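You operate a simulated robot arm through the tools that you are given. There is no shell and no other tool. Be economical: measure what you need, move in short steps, check, and stop when the job is done.

The job below is to be done with a simulated two-armed robot. You get a single attempt, and the scene is never put back.

Task
Pick up the bare cone from the floor of the packing tray with one hand, pass it to the other hand and put it on the left pane of the flat light box. Take the tagged skein from the steel counter and put it on the top shelf of the open rack. Open the small drawer, put the white clip from the inside of the small drawer in the pale tray and shut the drawer again. Put the slim purple cone on the green plate. Take the green dye tin and leave it on the blue table. Do these in any order. Set down upright: bare cone, slim purple cone, green dye tin.

The check looks at the end state, three seconds after you hand in, the way a careful person would. Anything else that was tipped, shoved, dropped, spilled or broken makes it a failure.

Robot
Two 7-joint arms with two-finger grippers on one trunk, on a base that drives. Base frame: it is fixed to the floor where the robot stands at the start and does not move with it; the origin is under the middle of the robot, x ahead of it, y to its left, z up; the surface under the hand at the start is at about z = 80. Readings come in cm, degrees, newtons and seconds.
The left shoulder is at the start at [6, 12.3, 94.5], the right one opposite. With the tool pointing down near the work surface each hand reaches from about 36 to 80 cm from the robot's upright axis, wherever it stands, measured 20 degrees to its own side. Places, roughly: bare cone (7x7x12 cm) [50, -10, 90]; blue table [-900, 820, 70]; green dye tin [-1000, 650, 75]; green plate (11x9x1 cm) [-620, 820, 80]; left pane of the flat light box (16x21 cm) [58, 144, 86]; pale tray (29x21x9 cm) [-970, 130, 70]; slim purple cone (6x6x12 cm) [-740, 830, 140]; small drawer [-600, 40, 70]; tagged skein [-450, -275, 75]; top shelf of the open rack [-220, 40, 110]; white clip (4x3x7 cm) [-600, 40, 70]. Payload 1.47 kg a hand.
The TCP of each hand is the grasp point between the finger pads, 1.6 cm short of the fingertips. In the tool frame z runs along the fingers and y along their closing line. The gripper opens to 8.7 cm. The gripper's body begins 5.5 cm behind the TCP.
Orientation is that of the tool frame in the base frame, as a unit quaternion [x, y, z, w]. With the fingers straight down and closing along the base's y, the tool's x points along the base's -x, its y along +y and its z along -z.

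Tools
- The arms move only by the tool send_rows. It takes "left_motion", "right_motion" or both (then of equal length, played together; a hand with none holds still); each is a list of rows, each a list of 6 numbers: the shift along the tool's x, y, z in units of 25 mm (1.0 is 25 mm), then the turn, a rotation vector about the tool's x, y, z in units of 6 degrees (1.0 is 6 degrees). In form: [[tx, ty, tz, wx, wy, wz], ...]. A call has 1 to 20 rows; each row shifts and turns the commanded pose from where the row before left it, along the tool's axes as they then stand. "left_hand" and "right_hand" are, for a hand that has rows, the opening, from 0 (shut) to 1 (fully open), set as the call begins (left out, the last holds). A call with a number of a shift or a turn outside -1 to 1 is refused whole. Rows are played at 5 a second. More than 5 cm and 8.6 degrees between two rows, or a gripper value outside its range, and nothing of the call is played. A pose out of reach is approached as far as the arm can. The call stops where the force on the tool passes 40 N (or 10 N more than at its start, if that is more) or the arm is blocked; 0.2 s more then pass. The fingers move at their own pace (about 15.3 cm/s each) and stop on an object; they squeeze with about 28 N. The grip force told is the motor's: it shows also when the fingers shut on nothing. Time passes only in rows, and 0.2 s behind the last, so rows that do not move let the fingers close. The reply holds the time, the measured pose of the TCP, the force on the tool along the base axes, the opening and the grip force, in the units named above and with some noise, with the torque about the TCP (base axes, N m) and any sound that the robot's microphone picked up.
- Cameras (640 x 400 px; columns grow to the right, rows downward): "scene" is now at [8.95, -1.89, 150.47]; the picture's right is [-0.21, -0.98, 0.00], its down [-0.68, 0.15, -0.72] and it looks along [0.70, -0.15, -0.70] (base axes); focal length 271 px, centre (320, 200). "left" rides on the left gripper at [7.3, -1.2, -9] in its tool frame; the picture's right is [0.16, 0.99, 0.00], its down [-0.72, 0.12, -0.68] and it looks along [-0.67, 0.11, 0.73] (tool axes); focal length 247 px, centre (320, 200). "right" rides on the right gripper at [7.3, 1.2, -9] in its tool frame; the picture's right is [-0.16, 0.99, 0.00], its down [-0.72, -0.12, -0.68] and it looks along [-0.67, -0.11, 0.73] (tool axes); focal length 247 px, centre (320, 200). There is no depth. A picture from a camera that has moved, and an enlarged one, comes with that camera's place and axes in the base frame and with its lens.
- snapshot(camera): a new picture of that camera. It takes no simulated time.
- slide_trunk(by): slides the trunk up (or, below 0, down) by that many cm; the arms and the scene camera ride with it, the base frame stays. It gives what a move gives, with no picture.
- drive_base(legs): drives the robot by 1 to 6 legs, each [ahead, left, turn to the left] in cm, cm and degrees, along the robot's own axes; the way and the turn of a leg run together, so that a leg with both is an arc; at most 150 cm and 180 degrees a leg. The arms and the cameras ride along, it lands a little off, and it stops where it bumps. It gives what a move gives.
- pan_tilt(pan, tilt): turns the head with the scene camera to pan (to the left, within 120 degrees either way) and tilt (down, from -29 to 69), counted from straight ahead of the robot. It gives what a move gives.
- close_up(camera, box): a new picture of the part [left, top, right, bottom] of that camera's present view, enlarged. It takes no simulated time.
- job_done(): hands the job in; it is judged then, once.

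Work in short steps. Places have to be worked out from the pictures, the camera data and where the tool is seen: move nearer, look again, correct. Check each grasp and each placing, and mend what went wrong. You have 196 turns and 184 pictures in all, those below and enlarged ones among them. Open the grippers and draw the arms clear of the work before you hand the job in, unless the task says otherwise; then end with one line.

The tools are called after "Request:" by a JSON object that holds its "api" and its "payload". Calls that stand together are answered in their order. send_rows: Moves the arms, as the interface text tells. Its arguments: {"type":"object","properties":{"left_motion":{"type":"array","items":{"type":"array","items":{"type":"number"}}},"left_hand":{"type":"number"},"right_motion":{"type":"array","items":{"type":"array","items":{"type":"number"}}},"right_hand":{"type":"number"}},"required":[]} The other tools are called the same way: slide_trunk (by) slides the trunk up or down; drive_base (legs) drives the base; pan_tilt (pan, tilt) turns the head that bears the scene camera; snapshot (camera) takes a picture; close_up (camera, box) takes an enlarged picture of a part of a camera's view; job_done () hands the job in.

At the start:

```text
time_s: 0.0
left_tool_pos: [52.85, 8.57, 106.05]
left_ee_rot: [0.0, 1.0, 0.0, 0.001]
left_wrist_force: [-0.6, -0.1, -0.1]
left_torque: [-0.05, -0.01, -0.06]
left_grip_width: 8.72
left_gripper_force: 0.1
right_tool_pos: [42.64, -33.16, 105.58]
right_ee_rot: [0.0, 1.0, 0.0, 0.0]
right_wrist_force: [0.4, 1.0, 0.4]
right_torque: [-0.01, 0.01, 0.02]
right_grip_width: 8.72
right_gripper_force: 0.1
trunk travel left (down, up): [-10.0, 13.0]
robot x, y, heading: [0.1, 0.02, 0.0]
head pan, tilt: [-12.2, 44.1]
```

scene: 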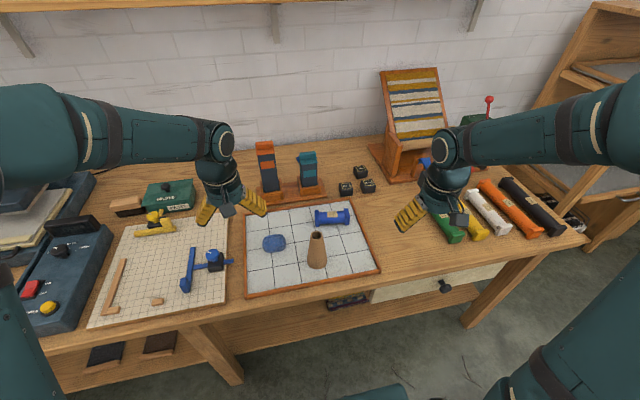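
right: 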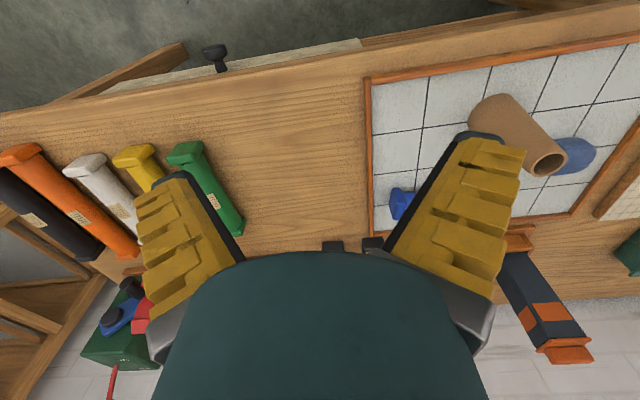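
left: 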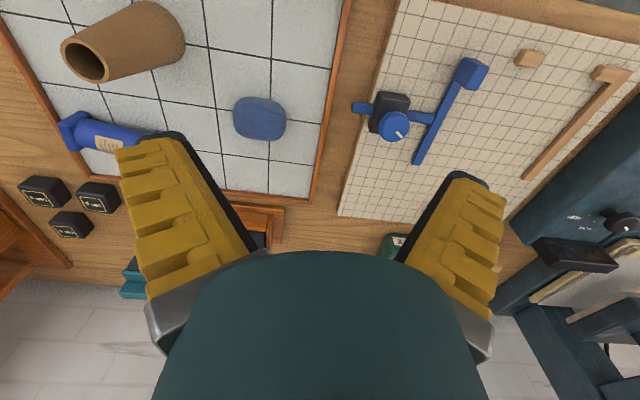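

I judge the cone base to be near (51.7, -10, 80). I'm moving the right hand above it, starting the yaw so that it will close along x.

Request:
{"api": "send_rows", "payload": {"right_motion": [[-0.36, 0.92, 0, 0, 0, 0], [-0.36, 0.92, 0, 0, 0, 0], [-0.36, 0.92, 0, 0, 0, 0], [-0.36, 0.92, 0, 0, 0, 0], [-0.36, 0.92, 0, 0, 0, 0], [-0.36, 0.92, 0, 0, 0, 0], [-0.36, 0.92, 0, 0, 0, 0], [-0.36, 0.92, 0, 0, 0, 0], [-0.36, 0.92, 0, 0, 0, 0], [-0.36, 0.92, 0, 0, 0, 0], [0, 0, 0, 0, 0, -1], [0, 0, 0, 0, 0, -1], [0, 0, 0, 0, 0, -1], [0, 0, 0, 0, 0, -1], [0, 0, 0, 0, 0, -1], [0, 0, 0, 0, 0, -1], [0, 0, 0, 0, 0, -1], [0, 0, 0, 0, 0, -1], [0, 0, 0, 0, 0, -1], [0, 0, 0, 0, 0, -1]], "right_hand": 1}}

Request:
{"api": "send_rows", "payload": {"right_motion": [[0, 0, 0, 0, 0, -1], [0, 0, 0, 0, 0, -1], [0, 0, 0, 0, 0, -1], [0, 0, 0, 0, 0, -1], [0, 0, 0, 0, 0, -1]]}}

Request:
{"api": "snapshot", "payload": {"camera": "right"}}

Request:
{"api": "snapshot", "payload": {"camera": "scene"}}

```text
time_s: 4.2
left_tool_pos: [52.84, 8.52, 105.95]
left_ee_rot: [0.0, 1.0, 0.0, 0.0]
left_wrist_force: [-0.7, -0.6, -0.4]
left_torque: [0.0, -0.03, -0.04]
left_grip_width: 8.7
left_gripper_force: 0.0
right_tool_pos: [51.61, -10.25, 105.46]
right_ee_rot: [-0.5, 0.866, 0.0, 0.0]
right_wrist_force: [0.7, 1.0, -0.6]
right_torque: [0.0, 0.02, -0.01]
right_grip_width: 8.69
right_gripper_force: 0.1
trunk travel left (down, up): [-10.0, 13.0]
robot x, y, heading: [0.07, 0.26, 0.1]
head pan, tilt: [-12.2, 44.1]
```

```text
time_s: 5.4
left_tool_pos: [52.96, 8.4, 106.02]
left_ee_rot: [0.001, 1.0, 0.001, 0.0]
left_wrist_force: [0.1, -0.7, 0.2]
left_torque: [-0.02, -0.03, 0.01]
left_grip_width: 8.69
left_gripper_force: 0.1
right_tool_pos: [51.74, -10.24, 105.55]
right_ee_rot: [0.708, -0.706, 0.0, 0.0]
right_wrist_force: [0.5, -0.7, -0.3]
right_torque: [0.0, 0.01, -0.02]
right_grip_width: 8.7
right_gripper_force: 0.1
trunk travel left (down, up): [-10.0, 13.0]
robot x, y, heading: [0.15, -0.01, 0.1]
head pan, tilt: [-12.2, 44.1]
```

```text
180 pictures are left
camera right: at [50.67, -17.49, 114.52], right [-0.99, 0.16, 0.0], down [0.11, 0.72, 0.68], along [0.11, 0.67, -0.73], focal length 247 px, centre (320, 200)
```

right: 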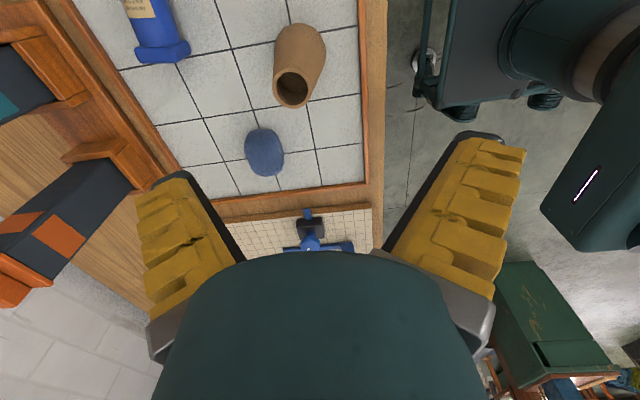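

```text
179 pictures are left
camera scene: at [8.95, -1.89, 150.47], right [-0.21, -0.98, 0.0], down [-0.68, 0.15, -0.72], along [0.7, -0.15, -0.7], focal length 271 px, centre (320, 200)
```

scene: 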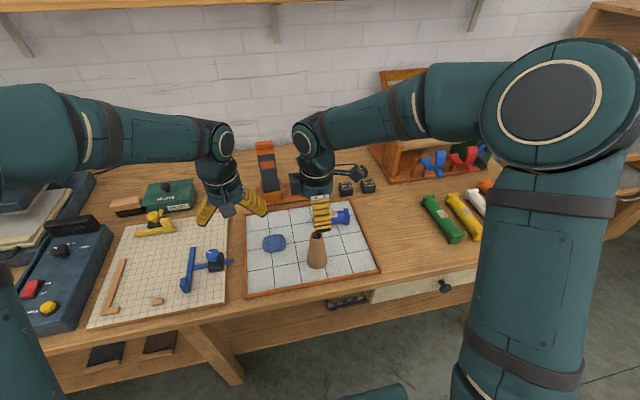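

Both cameras agree on the cone axis near (54.1, -10.8), with the rim at z≈92.4. I'm aligning, lowering so the fingers straddle its top, and checking.

Request:
{"api": "send_rows", "payload": {"right_motion": [[0.22, -0.96, 0, 0, 0, 0], [0, 0, 0.8, 0, 0, 0], [0, 0, 0.8, 0, 0, 0], [0, 0, 0.8, 0, 0, 0], [0, 0, 0.8, 0, 0, 0]]}}

Request:
{"api": "snapshot", "payload": {"camera": "right"}}

Request:
{"api": "close_up", "payload": {"camera": "scene", "box": [240, 150, 400, 300]}}

```text
time_s: 6.6
left_tool_pos: [53.12, 8.45, 106.01]
left_ee_rot: [0.0, 1.0, 0.001, 0.001]
left_wrist_force: [0.4, -0.2, -0.8]
left_torque: [0.0, 0.03, 0.0]
left_grip_width: 8.7
left_gripper_force: 0.1
right_tool_pos: [54.22, -10.69, 97.46]
right_ee_rot: [0.708, -0.707, 0.0, 0.0]
right_wrist_force: [0.1, -0.2, -0.1]
right_torque: [0.0, 0.0, 0.02]
right_grip_width: 8.7
right_gripper_force: 0.0
trunk travel left (down, up): [-10.0, 13.0]
robot x, y, heading: [-0.24, 0.1, 0.1]
head pan, tilt: [-12.2, 44.1]
```

```text
178 pictures are left
camera right: at [53.07, -17.99, 106.48], right [-0.99, 0.16, 0.0], down [0.12, 0.72, 0.68], along [0.11, 0.67, -0.73], focal length 247 px, centre (320, 200)
```

right: 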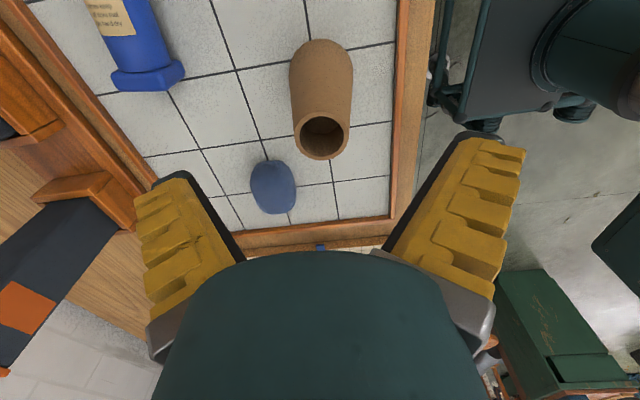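

```text
2.67 times, centred on (320, 225) of scene
camera zoom: at [9.0, -1.89, 150.47], right [-0.21, -0.98, 0.0], down [-0.68, 0.15, -0.72], along [0.7, -0.15, -0.7], focal length 722 px, centre (320, 133)
```

zoom: 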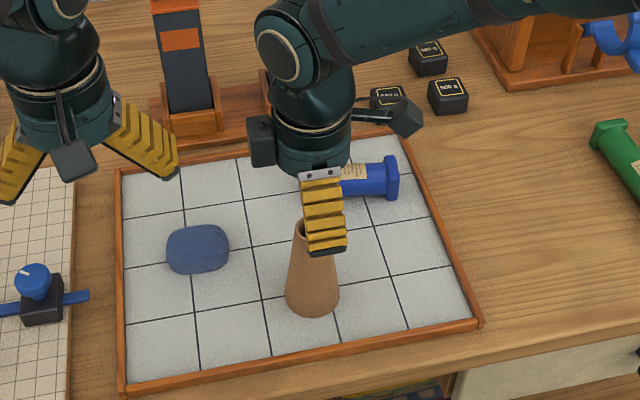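

Aligned within a few mm. I'm lowering to z≈89 and closing.

Request:
{"api": "send_rows", "payload": {"right_motion": [[0, 0, 0.8, 0, 0, 0], [0, 0, 0.8, 0, 0, 0], [0, 0, 0.8, 0, 0, 0], [0, 0, 0.8, 0, 0, 0], [0, 0, 0.2, 0, 0, 0]]}}

Request:
{"api": "send_rows", "payload": {"right_motion": [[0, 0, 0, 0, 0, 0], [0, 0, 0, 0, 0, 0], [0, 0, 0, 0, 0, 0], [0, 0, 0, 0, 0, 0]], "right_hand": 0}}

Request:
{"api": "snapshot", "payload": {"camera": "right"}}

```text
time_s: 7.8
left_tool_pos: [52.98, 8.6, 105.96]
left_ee_rot: [0.0, 1.0, -0.001, 0.0]
left_wrist_force: [0.0, 0.5, -0.3]
left_torque: [0.01, -0.01, 0.03]
left_grip_width: 8.72
left_gripper_force: 0.0
right_tool_pos: [54.21, -10.69, 88.99]
right_ee_rot: [-0.707, 0.707, 0.0, 0.0]
right_wrist_force: [-0.5, 0.6, -0.3]
right_torque: [0.0, -0.02, 0.03]
right_grip_width: 8.71
right_gripper_force: 0.1
trunk travel left (down, up): [-10.0, 13.0]
robot x, y, heading: [0.07, 0.14, 0.1]
head pan, tilt: [-12.2, 44.1]
```

```text
time_s: 8.8
left_tool_pos: [52.95, 8.5, 106.02]
left_ee_rot: [-0.001, 1.0, 0.001, 0.0]
left_wrist_force: [0.1, -0.6, -0.3]
left_torque: [0.03, -0.02, -0.01]
left_grip_width: 8.69
left_gripper_force: 0.1
right_tool_pos: [54.06, -10.74, 89.13]
right_ee_rot: [-0.707, 0.707, -0.001, 0.001]
right_wrist_force: [0.4, 1.3, 9.2]
right_torque: [0.28, -0.1, -0.04]
right_grip_width: 3.41
right_gripper_force: 27.7
trunk travel left (down, up): [-10.0, 13.0]
robot x, y, heading: [0.19, -0.25, 0.2]
head pan, tilt: [-12.2, 44.1]
```

```text
176 pictures are left
camera right: at [53.05, -18.03, 98.08], right [-0.99, 0.16, 0.0], down [0.11, 0.72, 0.68], along [0.11, 0.67, -0.73], focal length 247 px, centre (320, 200)
```

right: 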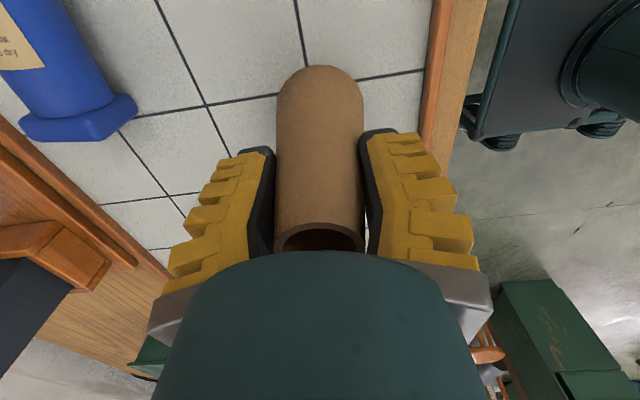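

Gripped (3.4 cm). I'm lifting 20 cm, and meanwhile moving the left hand aside and yawing it so that it also closes along x.

Request:
{"api": "send_rows", "payload": {"right_motion": [[0, 0, -1, 0, 0, 0], [0, 0, -1, 0, 0, 0], [0, 0, -1, 0, 0, 0], [0, 0, -1, 0, 0, 0], [0, 0, -1, 0, 0, 0], [0, 0, -1, 0, 0, 0], [0, 0, -1, 0, 0, 0], [0, 0, -1, 0, 0, 0], [0, 0, 0, 0, 0, 0], [0, 0, 0, 0, 0, 0], [0, 0, 0, 0, 0, 0], [0, 0, 0, 0, 0, 0], [0, 0, 0, 0, 0, 0], [0, 0, 0, 0, 0, 0], [0, 0, 0, 0, 0, 0], [0, 0, 0, 0, 0, 0], [0, 0, 0, 0, 0, 0], [0, 0, 0, 0, 0, 0], [0, 0, 0, 0, 0, 0]], "left_motion": [[0, 1, 0, 0, 0, 0], [0, 1, 0, 0, 0, 0], [0, 1, 0, 0, 0, 0], [0, 1, 0, 0, 0, 0], [0, 0, 0, 0, 0, 1], [0, 0, 0, 0, 0, 1], [0, 0, 0, 0, 0, 1], [0, 0, 0, 0, 0, 1], [0, 0, 0, 0, 0, 1], [0, 0, 0, 0, 0, 1], [0, 0, 0, 0, 0, 1], [0, 0, 0, 0, 0, 1], [0, 0, 0, 0, 0, 1], [0, 0, 0, 0, 0, 1], [0, 0, 0, 0, 0, 1], [0, 0, 0, 0, 0, 1], [0, 0, 0, 0, 0, 1], [0, 0, 0, 0, 0, 1], [0, 0, 0, 0, 0, 1]]}}

Request:
{"api": "send_rows", "payload": {"left_motion": [[0, 0, 0, 0, -1, 0], [0, 0, 0, 0, -1, 0], [0, 0, 0, 0, -1, 0], [0, 0, 0, 0, -1, 0], [0, 0, 0, 0, -1, 0], [0, 0, 0, 0, -1, 0], [0, 0, 0, 0, -1, 0], [0, 0, 0, 0, -1, 0]]}}

Request:
{"api": "snapshot", "payload": {"camera": "left"}}

Request:
{"api": "snapshot", "payload": {"camera": "scene"}}

```text
time_s: 12.8
left_tool_pos: [52.9, 18.49, 106.06]
left_ee_rot: [0.707, 0.707, 0.0, 0.0]
left_wrist_force: [0.1, -0.1, -0.7]
left_torque: [-0.02, 0.01, 0.03]
left_grip_width: 8.68
left_gripper_force: 0.0
right_tool_pos: [54.08, -10.77, 109.06]
right_ee_rot: [0.707, -0.707, 0.001, 0.0]
right_wrist_force: [0.1, -0.1, -0.5]
right_torque: [0.0, 0.01, 0.01]
right_grip_width: 3.21
right_gripper_force: 27.8
trunk travel left (down, up): [-10.0, 13.0]
robot x, y, heading: [0.28, -0.16, -0.1]
head pan, tilt: [-12.2, 44.1]
```

```text
time_s: 14.6
left_tool_pos: [52.94, 18.58, 105.97]
left_ee_rot: [0.646, 0.646, -0.288, 0.289]
left_wrist_force: [0.5, 0.9, 0.0]
left_torque: [0.02, 0.0, 0.01]
left_grip_width: 8.68
left_gripper_force: 0.1
right_tool_pos: [54.04, -10.7, 109.04]
right_ee_rot: [0.707, -0.707, 0.0, 0.0]
right_wrist_force: [-0.6, 0.6, 0.7]
right_torque: [-0.02, 0.02, 0.04]
right_grip_width: 3.14
right_gripper_force: 27.8
trunk travel left (down, up): [-10.0, 13.0]
robot x, y, heading: [0.3, -0.05, 0.2]
head pan, tilt: [-12.2, 44.1]
```

```text
175 pictures are left
camera left: at [51.69, 29.93, 106.58], right [0.99, 0.11, -0.12], down [0.12, 0.02, 0.99], along [0.11, -0.99, 0.01], focal length 247 px, centre (320, 200)
```

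left: 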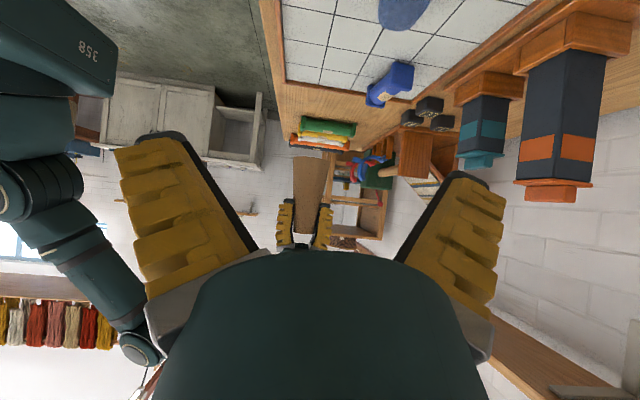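

```text
174 pictures are left
camera scene: at [8.96, -1.85, 150.47], right [-0.21, -0.98, 0.0], down [-0.68, 0.15, -0.72], along [0.7, -0.15, -0.7], focal length 271 px, centre (320, 200)
```

scene: 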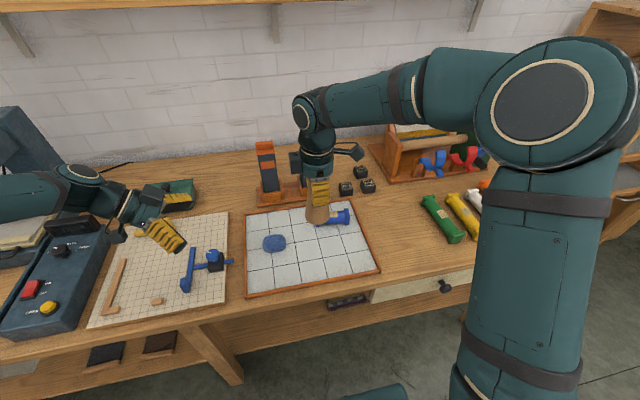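

The grip narrowed slightly, so the cone may have slipped by under 1 cm (base now ≈99.5). I'm bringing the left hand in promptly at cone-low height, stopping 8 cm short to check.

Request:
{"api": "send_rows", "payload": {"left_motion": [[-0.6, 0.055, 0.875, 0, 0, 0], [-0.6, 0.055, 0.875, 0, 0, 0], [-0.6, 0.055, 0.875, 0, 0, 0], [-0.6, 0.055, 0.875, 0, 0, 0], [-0.6, 0.055, 0.875, 0, 0, 0], [-0.6, 0.055, 0.875, 0, 0, 0], [-0.6, 0.055, 0.875, 0, 0, 0], [-0.6, 0.055, 0.875, 0, 0, 0]], "left_hand": 1}}

Request:
{"api": "snapshot", "payload": {"camera": "left"}}

Request:
{"api": "close_up", "payload": {"camera": "scene", "box": [220, 120, 380, 240]}}

```text
time_s: 16.4
left_tool_pos: [54.09, -2.72, 103.35]
left_ee_rot: [0.646, 0.646, -0.287, 0.287]
left_wrist_force: [-0.8, 0.2, -0.1]
left_torque: [0.06, -0.02, -0.01]
left_grip_width: 8.69
left_gripper_force: 0.0
right_tool_pos: [54.09, -10.73, 109.06]
right_ee_rot: [0.708, -0.707, 0.0, 0.0]
right_wrist_force: [0.1, 0.3, 0.0]
right_torque: [-0.01, 0.0, 0.02]
right_grip_width: 3.14
right_gripper_force: 28.3
trunk travel left (down, up): [-10.0, 13.0]
robot x, y, heading: [0.1, 0.18, -0.2]
head pan, tilt: [-12.2, 44.1]
```

```text
173 pictures are left
camera left: at [52.9, 8.71, 103.94], right [0.99, 0.11, -0.12], down [0.12, 0.02, 0.99], along [0.11, -0.99, 0.01], focal length 247 px, centre (320, 200)
```

left: 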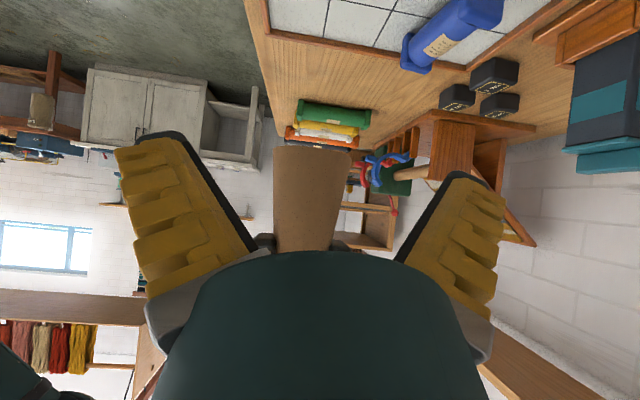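

```text
3.33 times, centred on (300, 180) of scene
camera zoom: at [8.99, -1.95, 150.47], right [-0.21, -0.98, 0.0], down [-0.68, 0.15, -0.72], along [0.7, -0.15, -0.7], focal length 903 px, centre (387, 267)
```

zoom: 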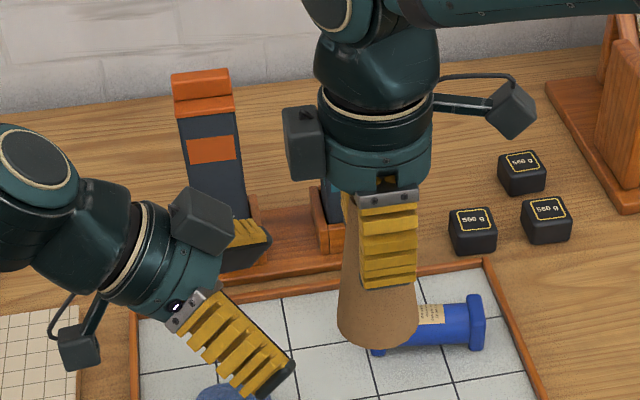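

The square modules on the hands could clash, so I'm tilting the left hand to 57° first. Then I slide it in around the lower part of the cone.

Request:
{"api": "send_rows", "payload": {"left_motion": [[0, 0, 0, 0, -0.75, 0], [0, 0, 0, 0, -0.75, 0], [-0.45, 0, 0.66, 0, 0, 0], [-0.45, 0, 0.66, 0, 0, 0], [-0.45, 0, 0.66, 0, 0, 0]]}}

Request:
{"api": "close_up", "payload": {"camera": "scene", "box": [220, 120, 380, 240]}}

Request:
{"api": "snapshot", "payload": {"camera": "left"}}

```text
time_s: 17.6
left_tool_pos: [54.24, -8.67, 103.48]
left_ee_rot: [0.622, 0.622, -0.337, 0.337]
left_wrist_force: [0.1, 0.3, 0.3]
left_torque: [-0.02, 0.04, -0.03]
left_grip_width: 8.69
left_gripper_force: 0.0
right_tool_pos: [53.95, -10.86, 109.09]
right_ee_rot: [-0.706, 0.708, -0.001, 0.0]
right_wrist_force: [0.2, -0.8, -0.2]
right_torque: [-0.01, 0.02, -0.02]
right_grip_width: 3.1
right_gripper_force: 28.1
trunk travel left (down, up): [-10.0, 13.0]
robot x, y, heading: [0.42, -0.04, -0.3]
head pan, tilt: [-12.2, 44.1]
```

```text
3.33 times, centred on (300, 180) of scene
camera zoom: at [8.97, -1.96, 150.47], right [-0.21, -0.98, 0.0], down [-0.68, 0.15, -0.72], along [0.7, -0.15, -0.7], focal length 903 px, centre (387, 267)
```

zoom: 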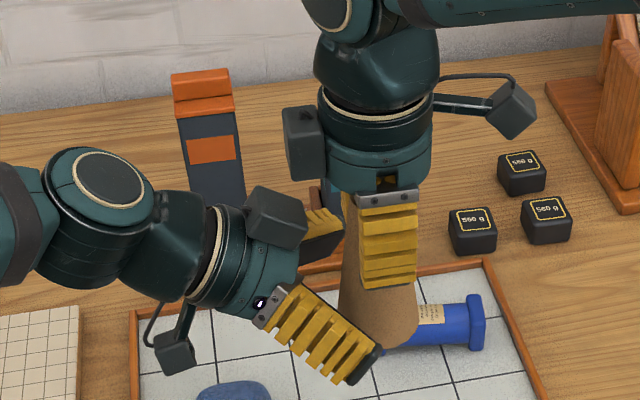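

```text
170 pictures are left
camera left: at [52.89, 2.61, 102.18], right [0.99, 0.09, -0.13], down [0.12, 0.18, 0.98], along [0.11, -0.98, 0.16], focal length 247 px, centre (320, 200)
```

left: 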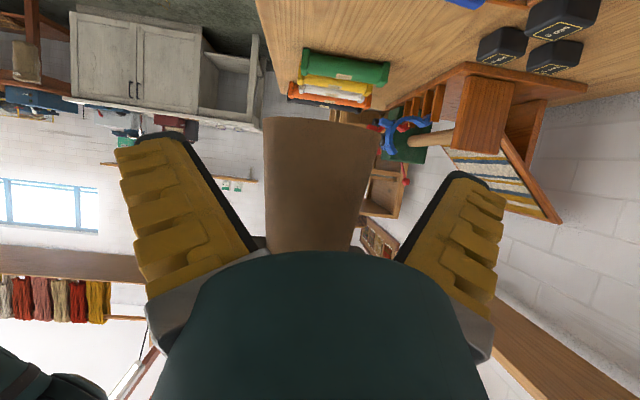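

2 cm remain and the modules nearly touch in view. I'm advancing 1.6 cm while going 0.7 cm lower, then closing the left hand.

Request:
{"api": "send_rows", "payload": {"left_motion": [[0.25, 0, 0.1, 0, 0, 0], [-0.18, 0, 0.3, 0, 0, 0], [-0.18, 0, 0.29, 0, 0, 0]]}}

Request:
{"api": "send_rows", "payload": {"left_motion": [[0, 0, 0, 0, 0, 0], [0, 0, 0, 0, 0, 0], [0, 0, 0, 0, 0, 0], [0, 0, 0, 0, 0, 0]], "left_hand": 0}}

Request:
{"api": "close_up", "payload": {"camera": "scene", "box": [220, 120, 380, 240]}}

```text
time_s: 18.4
left_tool_pos: [54.09, -10.24, 102.61]
left_ee_rot: [0.621, 0.621, -0.338, 0.337]
left_wrist_force: [0.1, 0.3, -0.7]
left_torque: [0.03, 0.0, -0.03]
left_grip_width: 8.69
left_gripper_force: 0.1
right_tool_pos: [54.16, -10.72, 109.0]
right_ee_rot: [-0.707, 0.708, 0.0, 0.0]
right_wrist_force: [0.8, -0.2, -0.3]
right_torque: [0.01, 0.01, -0.01]
right_grip_width: 3.12
right_gripper_force: 27.7
trunk travel left (down, up): [-10.0, 13.0]
robot x, y, heading: [-0.08, 0.14, 0.0]
head pan, tilt: [-12.2, 44.1]
```

```text
time_s: 19.4
left_tool_pos: [54.03, -10.25, 102.71]
left_ee_rot: [0.622, 0.621, -0.337, 0.337]
left_wrist_force: [-0.4, 3.2, 3.0]
left_torque: [-0.08, 0.07, 0.05]
left_grip_width: 4.95
left_gripper_force: 27.8
right_tool_pos: [54.04, -10.78, 109.04]
right_ee_rot: [-0.706, 0.708, 0.0, 0.0]
right_wrist_force: [-0.4, -4.7, -2.9]
right_torque: [-0.12, -0.06, -0.08]
right_grip_width: 3.07
right_gripper_force: 28.2
trunk travel left (down, up): [-10.0, 13.0]
robot x, y, heading: [-0.04, 0.12, -0.0]
head pan, tilt: [-12.2, 44.1]
```

```text
3.33 times, centred on (300, 180) of scene
camera zoom: at [8.95, -1.89, 150.47], right [-0.21, -0.98, 0.0], down [-0.68, 0.15, -0.72], along [0.7, -0.15, -0.7], focal length 903 px, centre (387, 267)
```

zoom: 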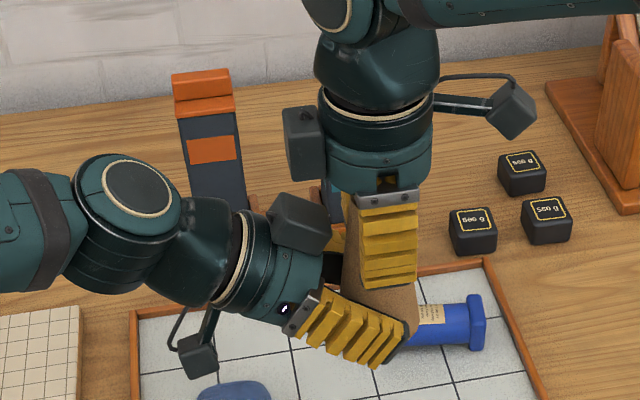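

The left hand holds the cone (4.95 cm). I'm opening the right hand and lifting it away, then drawing it back.

Request:
{"api": "send_rows", "payload": {"right_motion": [[0, 0, 0, 0, 0, 0], [0, 0, 0, 0, 0, 0], [0, 0, 0, 0, 0, 0], [0, 0, -1, 0, 0, 0], [0, 0, -1, 0, 0, 0], [0, 0, -1, 0, 0, 0], [0, 0, -1, 0, 0, 0], [1, 0, 0, 0, 0, 0], [1, 0, 0, 0, 0, 0], [1, 0, 0, 0, 0, 0], [1, 0, 0, 0, 0, 0], [1, 0, 0, 0, 0, 0], [1, 0, 0, 0, 0, 0], [1, 0, 0, 0, 0, 0]], "right_hand": 1}}

Request:
{"api": "close_up", "payload": {"camera": "scene", "box": [160, 100, 400, 280]}}

Request:
{"api": "snapshot", "payload": {"camera": "left"}}

```text
time_s: 22.4
left_tool_pos: [53.95, -10.28, 102.74]
left_ee_rot: [0.622, 0.621, -0.337, 0.337]
left_wrist_force: [-0.1, 0.5, 0.8]
left_torque: [0.0, 0.01, 0.01]
left_grip_width: 4.89
left_gripper_force: 27.9
right_tool_pos: [54.09, -28.29, 118.91]
right_ee_rot: [0.708, -0.707, 0.0, 0.0]
right_wrist_force: [-0.1, -0.3, -0.6]
right_torque: [0.02, 0.02, 0.02]
right_grip_width: 8.7
right_gripper_force: 0.1
trunk travel left (down, up): [-10.0, 13.0]
robot x, y, heading: [0.1, 0.21, -0.1]
head pan, tilt: [-12.2, 44.1]
```

```text
2.22 times, centred on (280, 190) of scene
camera zoom: at [8.94, -1.94, 150.47], right [-0.21, -0.98, 0.0], down [-0.68, 0.15, -0.72], along [0.7, -0.15, -0.7], focal length 602 px, centre (409, 222)
```

zoom: 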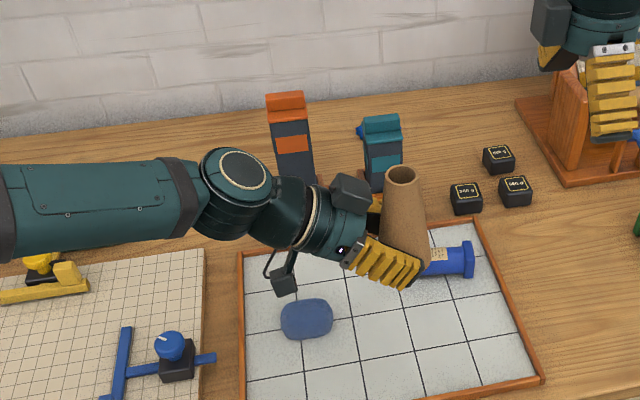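

```text
167 pictures are left
camera left: at [52.78, 1.08, 101.45], right [0.99, 0.09, -0.13], down [0.12, 0.18, 0.98], along [0.11, -0.98, 0.16], focal length 247 px, centre (320, 200)
```

left: 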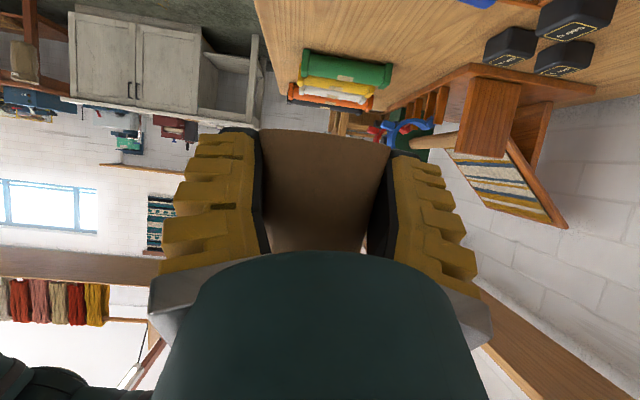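

The handover worked. Now I look to the left toward the light box before driving.

Request:
{"api": "pan_tilt", "payload": {"pan": 60, "tilt": 35}}

Request:
{"api": "snapshot", "payload": {"camera": "scene"}}

```text
time_s: 23.8
left_tool_pos: [54.12, -10.15, 102.64]
left_ee_rot: [0.622, 0.621, -0.337, 0.337]
left_wrist_force: [-0.7, 0.6, 0.1]
left_torque: [-0.01, 0.0, -0.01]
left_grip_width: 4.9
left_gripper_force: 28.2
right_tool_pos: [54.09, -28.25, 119.0]
right_ee_rot: [0.707, -0.707, 0.0, 0.0]
right_wrist_force: [0.9, -0.4, -0.4]
right_torque: [-0.05, 0.04, 0.01]
right_grip_width: 8.7
right_gripper_force: 0.0
trunk travel left (down, up): [-10.0, 13.0]
robot x, y, heading: [0.1, -0.16, 0.1]
head pan, tilt: [60.0, 35.0]
```

```text
166 pictures are left
camera scene: at [5.34, 7.46, 151.83], right [0.87, -0.5, 0.0], down [-0.29, -0.5, -0.82], along [0.41, 0.71, -0.57], focal length 271 px, centre (320, 200)
```

scene: 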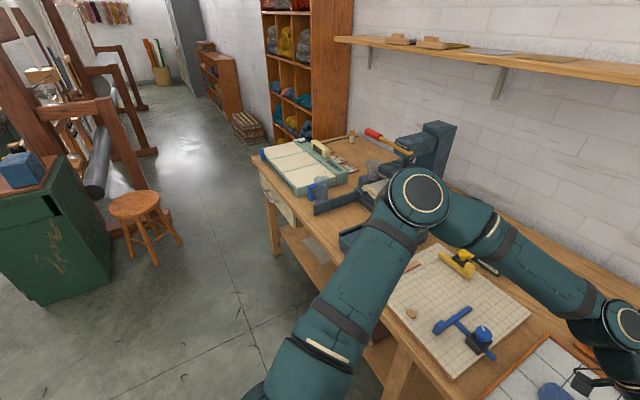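

The light box is at the bench's left end, beyond a tall blue press. I'm retracting and raising both arms before driving along the bench.

Request:
{"api": "send_rows", "payload": {"left_motion": [[-0.095, -0.6, -0.956, 0, 0, 0], [-0.095, -0.6, -0.956, 0, 0, 0], [-0.095, -0.6, -0.956, 0, 0, 0], [-0.095, -0.6, -0.956, 0, 0, 0], [-0.095, -0.6, -0.956, 0, 0, 0], [-0.095, -0.6, -0.956, 0, 0, 0], [-0.095, -0.6, -0.956, 0, 0, 0], [-0.095, -0.6, -0.956, 0, 0, 0]], "right_motion": [[0, 0.6, 0, 0, 0, 0], [0, 0.6, 0, 0, 0, 0], [0, 0.6, 0, 0, 0, 0], [0, 0.6, 0, 0, 0, 0], [0, 0.6, 0, 0, 0, 0], [0, 0.6, 0, 0, 0, 0], [0, 0.6, 0, 0, 0, 0], [0, 0.6, 0, 0, 0, 0]]}}

Request:
{"api": "snapshot", "payload": {"camera": "scene"}}

```text
time_s: 25.6
left_tool_pos: [42.06, 5.0, 114.84]
left_ee_rot: [0.622, 0.62, -0.339, 0.338]
left_wrist_force: [-0.3, 1.3, 0.5]
left_torque: [0.0, 0.01, -0.01]
left_grip_width: 4.87
left_gripper_force: 27.8
right_tool_pos: [42.01, -28.35, 119.11]
right_ee_rot: [0.707, -0.707, 0.001, -0.001]
right_wrist_force: [0.5, 0.2, 0.2]
right_torque: [0.0, 0.01, -0.01]
right_grip_width: 8.71
right_gripper_force: 0.1
trunk travel left (down, up): [-10.0, 13.0]
robot x, y, heading: [-0.24, 0.03, -0.3]
head pan, tilt: [60.0, 35.0]
```

```text
165 pictures are left
camera scene: at [5.22, 7.5, 151.83], right [0.87, -0.5, 0.0], down [-0.29, -0.5, -0.82], along [0.41, 0.71, -0.57], focal length 271 px, centre (320, 200)
```

scene: 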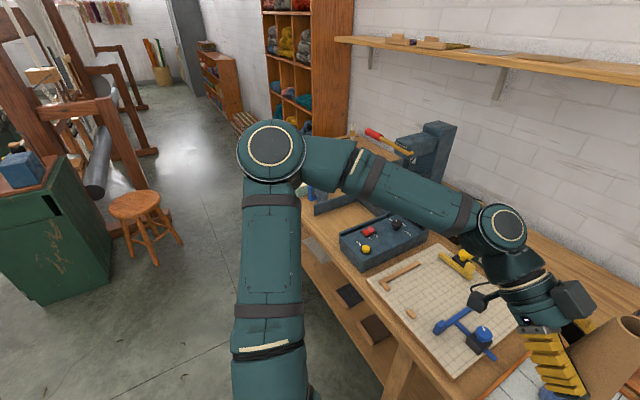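

The path is clear (stool low and further off). I'm driving left 105 cm.

Request:
{"api": "drive_base", "payload": {"legs": [[0, 105, 0]]}}

Request:
{"api": "pan_tilt", "payload": {"pan": 35, "tilt": 45}}

Request:
{"api": "snapshot", "payload": {"camera": "scene"}}

```text
time_s: 35.2
left_tool_pos: [42.18, 110.43, 114.75]
left_ee_rot: [0.622, 0.621, -0.338, 0.337]
left_wrist_force: [-0.3, 0.1, -1.0]
left_torque: [0.01, -0.01, 0.0]
left_grip_width: 4.84
left_gripper_force: 28.6
right_tool_pos: [42.04, 77.08, 119.02]
right_ee_rot: [0.708, -0.707, 0.001, 0.0]
right_wrist_force: [0.2, -0.3, 0.2]
right_torque: [0.01, 0.0, -0.01]
right_grip_width: 8.68
right_gripper_force: 0.1
trunk travel left (down, up): [-10.0, 13.0]
robot x, y, heading: [0.15, 105.43, -0.0]
head pan, tilt: [60.0, 35.0]
```

```text
time_s: 36.1
left_tool_pos: [42.1, 110.35, 114.74]
left_ee_rot: [0.621, 0.621, -0.338, 0.338]
left_wrist_force: [-0.3, -0.1, -0.4]
left_torque: [-0.03, 0.03, -0.03]
left_grip_width: 4.84
left_gripper_force: 28.0
right_tool_pos: [42.05, 77.04, 119.06]
right_ee_rot: [0.707, -0.707, 0.001, 0.001]
right_wrist_force: [-0.2, 0.5, -0.5]
right_torque: [0.01, 0.02, 0.0]
right_grip_width: 8.69
right_gripper_force: 0.1
trunk travel left (down, up): [-10.0, 13.0]
robot x, y, heading: [0.07, 105.3, 0.2]
head pan, tilt: [35.0, 45.0]
```

```text
164 pictures are left
camera scene: at [7.6, 109.95, 150.35], right [0.57, -0.82, 0.0], down [-0.58, -0.41, -0.71], along [0.58, 0.41, -0.71], focal length 271 px, centre (320, 200)
```

scene: 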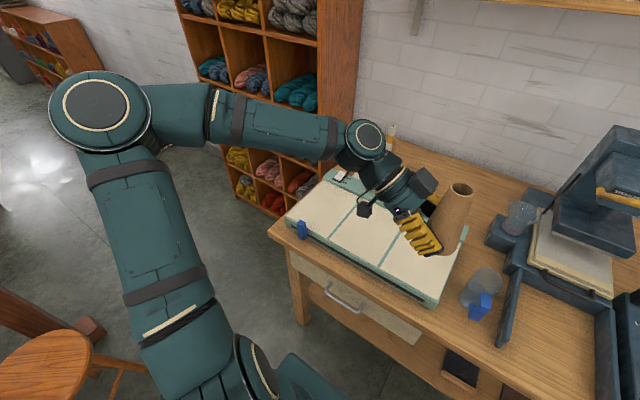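

The light box has three panes; the left one spans about y 137–151, x 47–69. I'm driving 18 cm further left to have it in easy reach.

Request:
{"api": "drive_base", "payload": {"legs": [[0, 18, 0]]}}

Request:
{"api": "snapshot", "payload": {"camera": "scene"}}

Request:
{"api": "snapshot", "payload": {"camera": "right"}}

```text
time_s: 38.3
left_tool_pos: [42.22, 128.3, 114.83]
left_ee_rot: [0.623, 0.62, -0.338, 0.337]
left_wrist_force: [0.2, 0.7, -0.5]
left_torque: [0.0, 0.0, -0.02]
left_grip_width: 4.81
left_gripper_force: 28.2
right_tool_pos: [42.11, 94.96, 119.08]
right_ee_rot: [-0.706, 0.709, 0.0, 0.0]
right_wrist_force: [0.1, 0.4, -0.4]
right_torque: [-0.04, 0.01, -0.05]
right_grip_width: 8.72
right_gripper_force: 0.0
trunk travel left (down, up): [-10.0, 13.0]
robot x, y, heading: [-0.02, 123.61, -0.4]
head pan, tilt: [35.0, 45.0]
```

```text
163 pictures are left
camera scene: at [7.65, 127.99, 150.35], right [0.57, -0.82, 0.0], down [-0.58, -0.4, -0.71], along [0.58, 0.4, -0.71], focal length 271 px, centre (320, 200)
```

scene: 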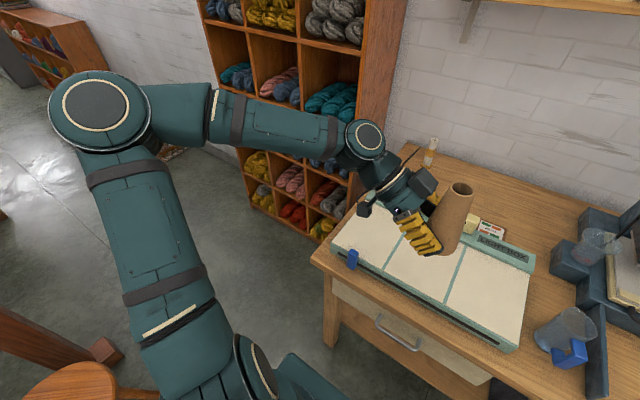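

```text
162 pictures are left
camera right: at [40.97, 87.7, 128.07], right [-0.99, 0.16, 0.0], down [0.12, 0.72, 0.68], along [0.11, 0.67, -0.73], focal length 247 px, centre (320, 200)
```

right: 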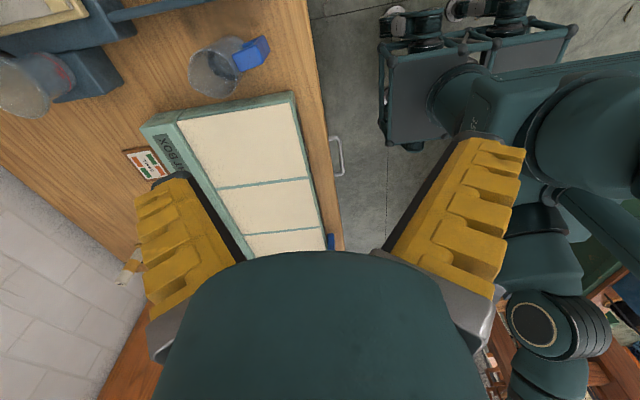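

I put the left pane's centre at about (57, 143.5). I'm moving the cone above it and partway down.

Request:
{"api": "send_rows", "payload": {"left_motion": [[0.42, 0.77, -0.646, 0, 0, 0], [0.42, 0.77, -0.646, 0, 0, 0], [0.42, 0.77, -0.646, 0, 0, 0], [0.42, 0.77, -0.646, 0, 0, 0], [0.42, 0.77, -0.646, 0, 0, 0], [0.42, 0.77, -0.646, 0, 0, 0], [0.42, 0.77, -0.646, 0, 0, 0], [0.42, 0.77, -0.646, 0, 0, 0], [0.783, 0, 0.509, 0, 0, 0], [0.783, 0, 0.509, 0, 0, 0], [0.783, 0, 0.509, 0, 0, 0], [0.783, 0, 0.509, 0, 0, 0], [0.783, 0, 0.509, 0, 0, 0], [0.783, 0, 0.509, 0, 0, 0]]}}

Request:
{"api": "snapshot", "payload": {"camera": "scene"}}

Request:
{"api": "snapshot", "payload": {"camera": "right"}}

Request:
{"api": "snapshot", "payload": {"camera": "left"}}

```text
time_s: 41.3
left_tool_pos: [57.5, 143.76, 100.78]
left_ee_rot: [0.623, 0.62, -0.338, 0.337]
left_wrist_force: [1.2, 0.1, -0.2]
left_torque: [0.02, -0.01, -0.01]
left_grip_width: 4.77
left_gripper_force: 28.1
right_tool_pos: [42.08, 94.96, 119.14]
right_ee_rot: [-0.705, 0.709, -0.001, 0.0]
right_wrist_force: [0.3, -0.2, 0.4]
right_torque: [0.0, -0.02, -0.02]
right_grip_width: 8.69
right_gripper_force: 0.0
trunk travel left (down, up): [-10.0, 13.0]
robot x, y, heading: [0.36, 123.29, -0.3]
head pan, tilt: [35.0, 45.0]
```

```text
161 pictures are left
camera scene: at [7.68, 127.97, 150.34], right [0.57, -0.82, 0.0], down [-0.58, -0.4, -0.71], along [0.58, 0.4, -0.71], focal length 271 px, centre (320, 200)
```

scene: 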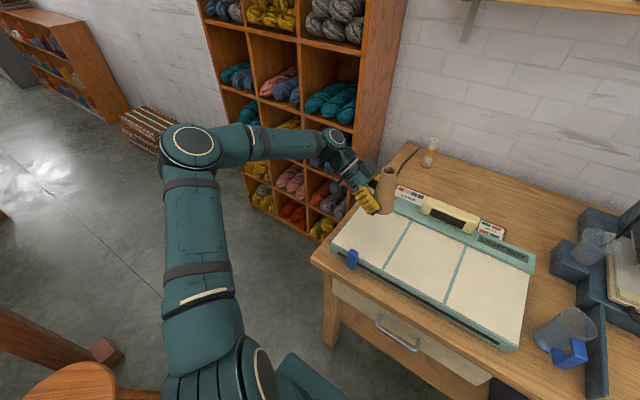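

```text
160 pictures are left
camera right: at [41.0, 87.69, 128.06], right [-0.99, 0.16, 0.0], down [0.12, 0.72, 0.68], along [0.11, 0.67, -0.73], focal length 247 px, centre (320, 200)
```

right: 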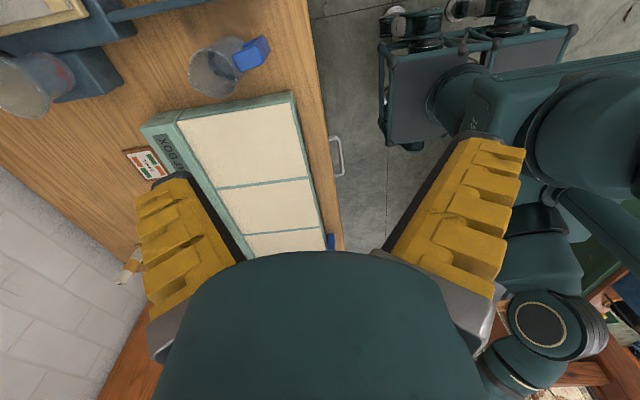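

```text
159 pictures are left
camera left: at [56.27, 155.06, 99.62], right [0.99, 0.08, -0.13], down [0.12, 0.18, 0.98], along [0.1, -0.98, 0.16], focal length 247 px, centre (320, 200)
```

left: 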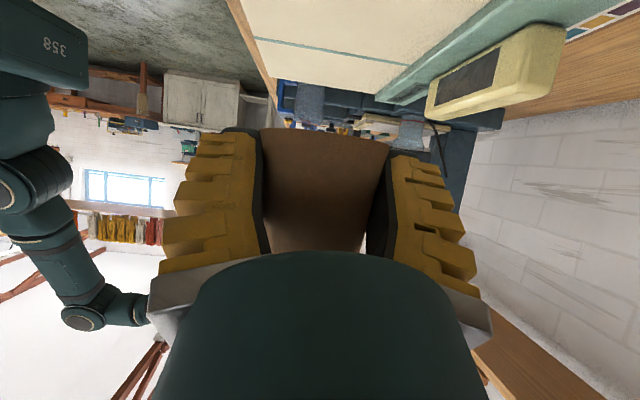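

The cone is above the pane with its base about flush with the fingertips' lower edge (~98.6). I'm descending 11.2 cm and checking.

Request:
{"api": "send_rows", "payload": {"left_motion": [[0.752, 0, 0.488, 0, 0, 0], [0.752, 0, 0.488, 0, 0, 0], [0.752, 0, 0.488, 0, 0, 0], [0.752, 0, 0.488, 0, 0, 0], [0.752, 0, 0.488, 0, 0, 0]]}}

Request:
{"api": "close_up", "payload": {"camera": "scene", "box": [300, 140, 460, 300]}}

Request:
{"api": "snapshot", "payload": {"camera": "left"}}

```text
time_s: 42.5
left_tool_pos: [57.57, 143.47, 89.43]
left_ee_rot: [0.622, 0.621, -0.338, 0.337]
left_wrist_force: [0.3, 0.3, -0.6]
left_torque: [-0.04, 0.0, -0.03]
left_grip_width: 4.79
left_gripper_force: 28.1
right_tool_pos: [42.13, 94.97, 119.06]
right_ee_rot: [-0.706, 0.709, 0.0, 0.0]
right_wrist_force: [0.4, -1.0, 1.0]
right_torque: [0.0, 0.03, 0.0]
right_grip_width: 8.7
right_gripper_force: 0.0
trunk travel left (down, up): [-10.0, 13.0]
robot x, y, heading: [0.13, 123.28, -0.2]
head pan, tilt: [35.0, 45.0]
```

```text
2.50 times, centred on (380, 220) of scene
camera zoom: at [7.69, 127.96, 150.34], right [0.57, -0.82, 0.0], down [-0.58, -0.4, -0.71], along [0.58, 0.4, -0.71], focal length 677 px, centre (170, 150)
```

zoom: 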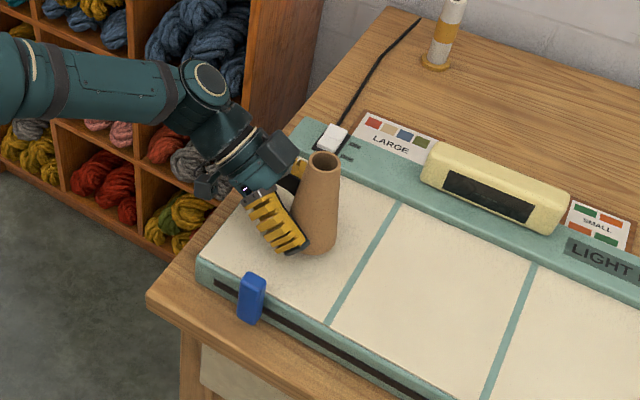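

```text
157 pictures are left
camera left: at [56.27, 154.94, 88.27], right [0.99, 0.08, -0.13], down [0.12, 0.18, 0.98], along [0.1, -0.98, 0.16], focal length 247 px, centre (320, 200)
```

left: 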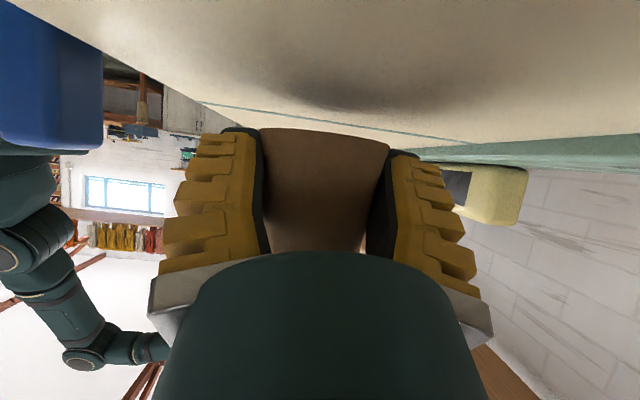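

A gap of about 1–1.5 cm remains (shadow visible). I'm descending in fine steps while watching force.

Request:
{"api": "send_rows", "payload": {"left_motion": [[0.084, 0, 0.0545, 0, 0, 0], [0.084, 0, 0.0545, 0, 0, 0], [0.084, 0, 0.0545, 0, 0, 0], [0.084, 0, 0.0545, 0, 0, 0]]}}

Request:
{"api": "snapshot", "payload": {"camera": "left"}}

```text
time_s: 43.5
left_tool_pos: [57.52, 143.63, 88.61]
left_ee_rot: [0.623, 0.62, -0.337, 0.337]
left_wrist_force: [0.2, 0.2, -0.1]
left_torque: [0.01, 0.0, 0.02]
left_grip_width: 4.78
left_gripper_force: 27.5
right_tool_pos: [42.09, 94.99, 119.13]
right_ee_rot: [-0.705, 0.709, 0.001, -0.001]
right_wrist_force: [0.5, -0.2, -0.7]
right_torque: [0.01, -0.01, -0.01]
right_grip_width: 8.71
right_gripper_force: 0.1
trunk travel left (down, up): [-10.0, 13.0]
robot x, y, heading: [0.25, 123.65, -0.0]
head pan, tilt: [35.0, 45.0]
```

```text
156 pictures are left
camera left: at [56.32, 154.97, 87.31], right [0.99, 0.08, -0.13], down [0.12, 0.18, 0.98], along [0.1, -0.98, 0.16], focal length 247 px, centre (320, 200)
```

left: 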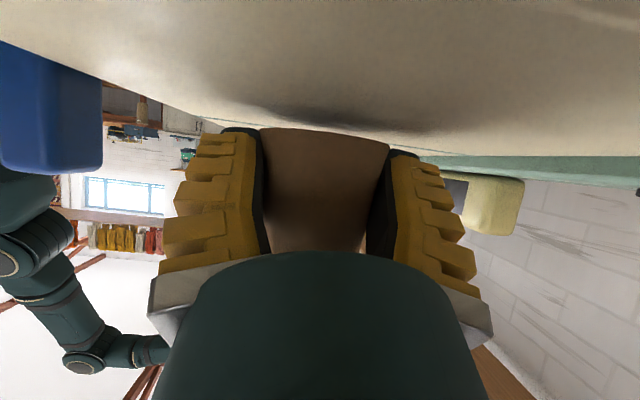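

Still no contact. I'm continuing down in small steps.

Request:
{"api": "send_rows", "payload": {"left_motion": [[0.067, 0, 0.0436, 0, 0, 0], [0.067, 0, 0.0436, 0, 0, 0], [0.067, 0, 0.0436, 0, 0, 0]]}}

Request:
{"api": "close_up", "payload": {"camera": "scene", "box": [330, 160, 430, 240]}}

Request:
{"api": "snapshot", "payload": {"camera": "left"}}

```text
time_s: 44.3
left_tool_pos: [57.63, 143.84, 87.86]
left_ee_rot: [0.622, 0.62, -0.338, 0.337]
left_wrist_force: [0.9, 0.0, 0.1]
left_torque: [0.01, -0.01, 0.0]
left_grip_width: 4.77
left_gripper_force: 27.8
right_tool_pos: [42.13, 94.9, 119.14]
right_ee_rot: [-0.705, 0.709, 0.0, 0.001]
right_wrist_force: [0.8, -0.1, -0.6]
right_torque: [0.01, 0.0, 0.02]
right_grip_width: 8.69
right_gripper_force: 0.0
trunk travel left (down, up): [-10.0, 13.0]
robot x, y, heading: [0.3, 123.33, -0.1]
head pan, tilt: [35.0, 45.0]
```

```text
5.00 times, centred on (380, 200) of scene
camera zoom: at [7.66, 127.94, 150.35], right [0.57, -0.82, 0.0], down [-0.58, -0.4, -0.71], along [0.58, 0.4, -0.71], focal length 1355 px, centre (20, 200)
```

zoom: 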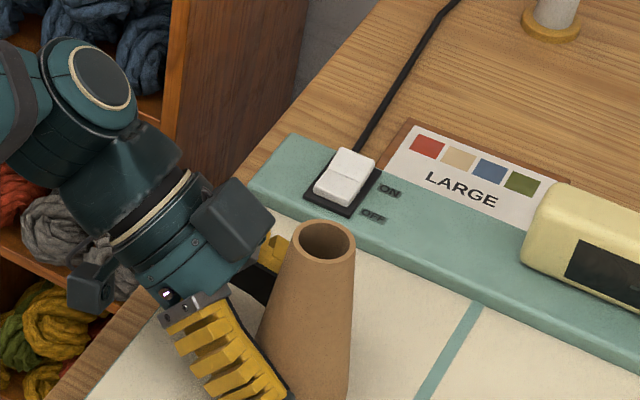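

```text
154 pictures are left
camera left: at [56.42, 155.06, 86.73], right [0.99, 0.08, -0.13], down [0.12, 0.18, 0.98], along [0.1, -0.98, 0.16], focal length 247 px, centre (320, 200)
```

left: 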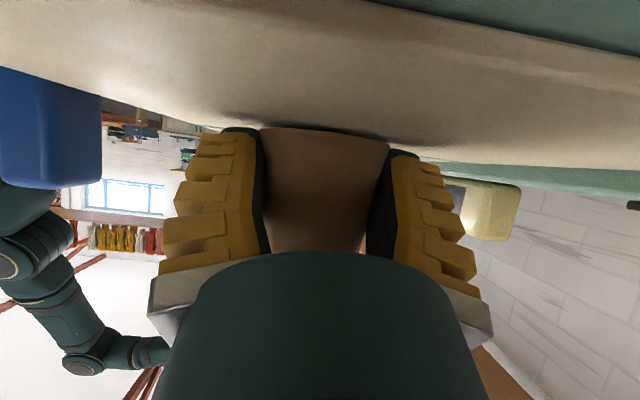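

Very close now, and the camera hangs outside the box edge. Two more small steps.

Request:
{"api": "send_rows", "payload": {"left_motion": [[0.067, 0, 0.0436, 0, 0, 0], [0.067, 0, 0.0436, 0, 0, 0]]}}

Request:
{"api": "snapshot", "payload": {"camera": "left"}}

```text
time_s: 44.9
left_tool_pos: [57.76, 143.7, 87.69]
left_ee_rot: [0.622, 0.621, -0.337, 0.338]
left_wrist_force: [-0.2, 0.8, 7.6]
left_torque: [0.16, -0.04, 0.02]
left_grip_width: 4.79
left_gripper_force: 28.0
right_tool_pos: [42.05, 94.93, 119.15]
right_ee_rot: [-0.705, 0.71, 0.0, 0.0]
right_wrist_force: [0.3, 0.6, -0.5]
right_torque: [0.01, -0.02, 0.01]
right_grip_width: 8.71
right_gripper_force: 0.1
trunk travel left (down, up): [-10.0, 13.0]
robot x, y, heading: [0.01, 123.45, -0.1]
head pan, tilt: [35.0, 45.0]
```

```text
153 pictures are left
camera left: at [56.39, 155.06, 86.49], right [0.99, 0.08, -0.13], down [0.11, 0.18, 0.98], along [0.1, -0.98, 0.16], focal length 247 px, centre (320, 200)
```

left: 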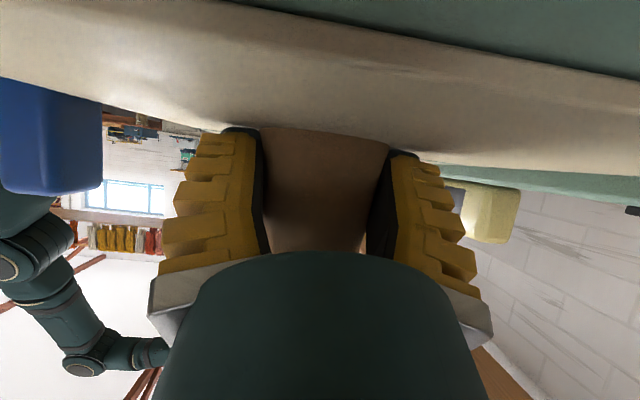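

Contact (7.6 N). I'm opening and withdrawing along the fingers.

Request:
{"api": "send_rows", "payload": {"left_motion": [[0, 0, 0, 0, 0, 0], [0, 0, 0, 0, 0, 0], [0, 0, 0, 0, 0, 0], [0, 0, -0.5, 0, 0, 0], [0, 0, -1, 0, 0, 0], [0, 0, -1, 0, 0, 0], [0, 0, -1, 0, 0, 0], [0, 0, -1, 0, 0, 0]], "left_hand": 1}}

Request:
{"api": "close_up", "payload": {"camera": "scene", "box": [300, 140, 460, 300]}}

```text
time_s: 46.7
left_tool_pos: [57.69, 153.13, 93.65]
left_ee_rot: [0.623, 0.62, -0.338, 0.337]
left_wrist_force: [-0.7, -0.3, 0.0]
left_torque: [-0.01, 0.03, -0.02]
left_grip_width: 8.73
left_gripper_force: 0.0
right_tool_pos: [42.09, 95.08, 119.13]
right_ee_rot: [-0.705, 0.709, 0.0, 0.0]
right_wrist_force: [-0.4, 0.2, -0.6]
right_torque: [0.03, -0.01, -0.05]
right_grip_width: 8.7
right_gripper_force: 0.1
trunk travel left (down, up): [-10.0, 13.0]
robot x, y, heading: [-0.28, 123.75, -0.3]
head pan, tilt: [35.0, 45.0]
```

```text
2.50 times, centred on (380, 220) of scene
camera zoom: at [7.64, 127.96, 150.35], right [0.57, -0.82, 0.0], down [-0.58, -0.4, -0.71], along [0.58, 0.4, -0.71], focal length 677 px, centre (170, 150)
```

zoom: 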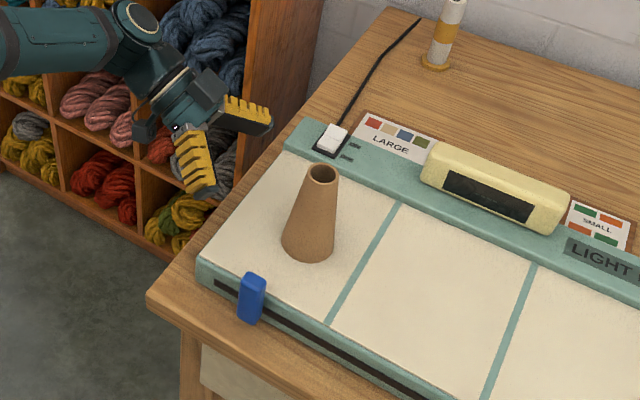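

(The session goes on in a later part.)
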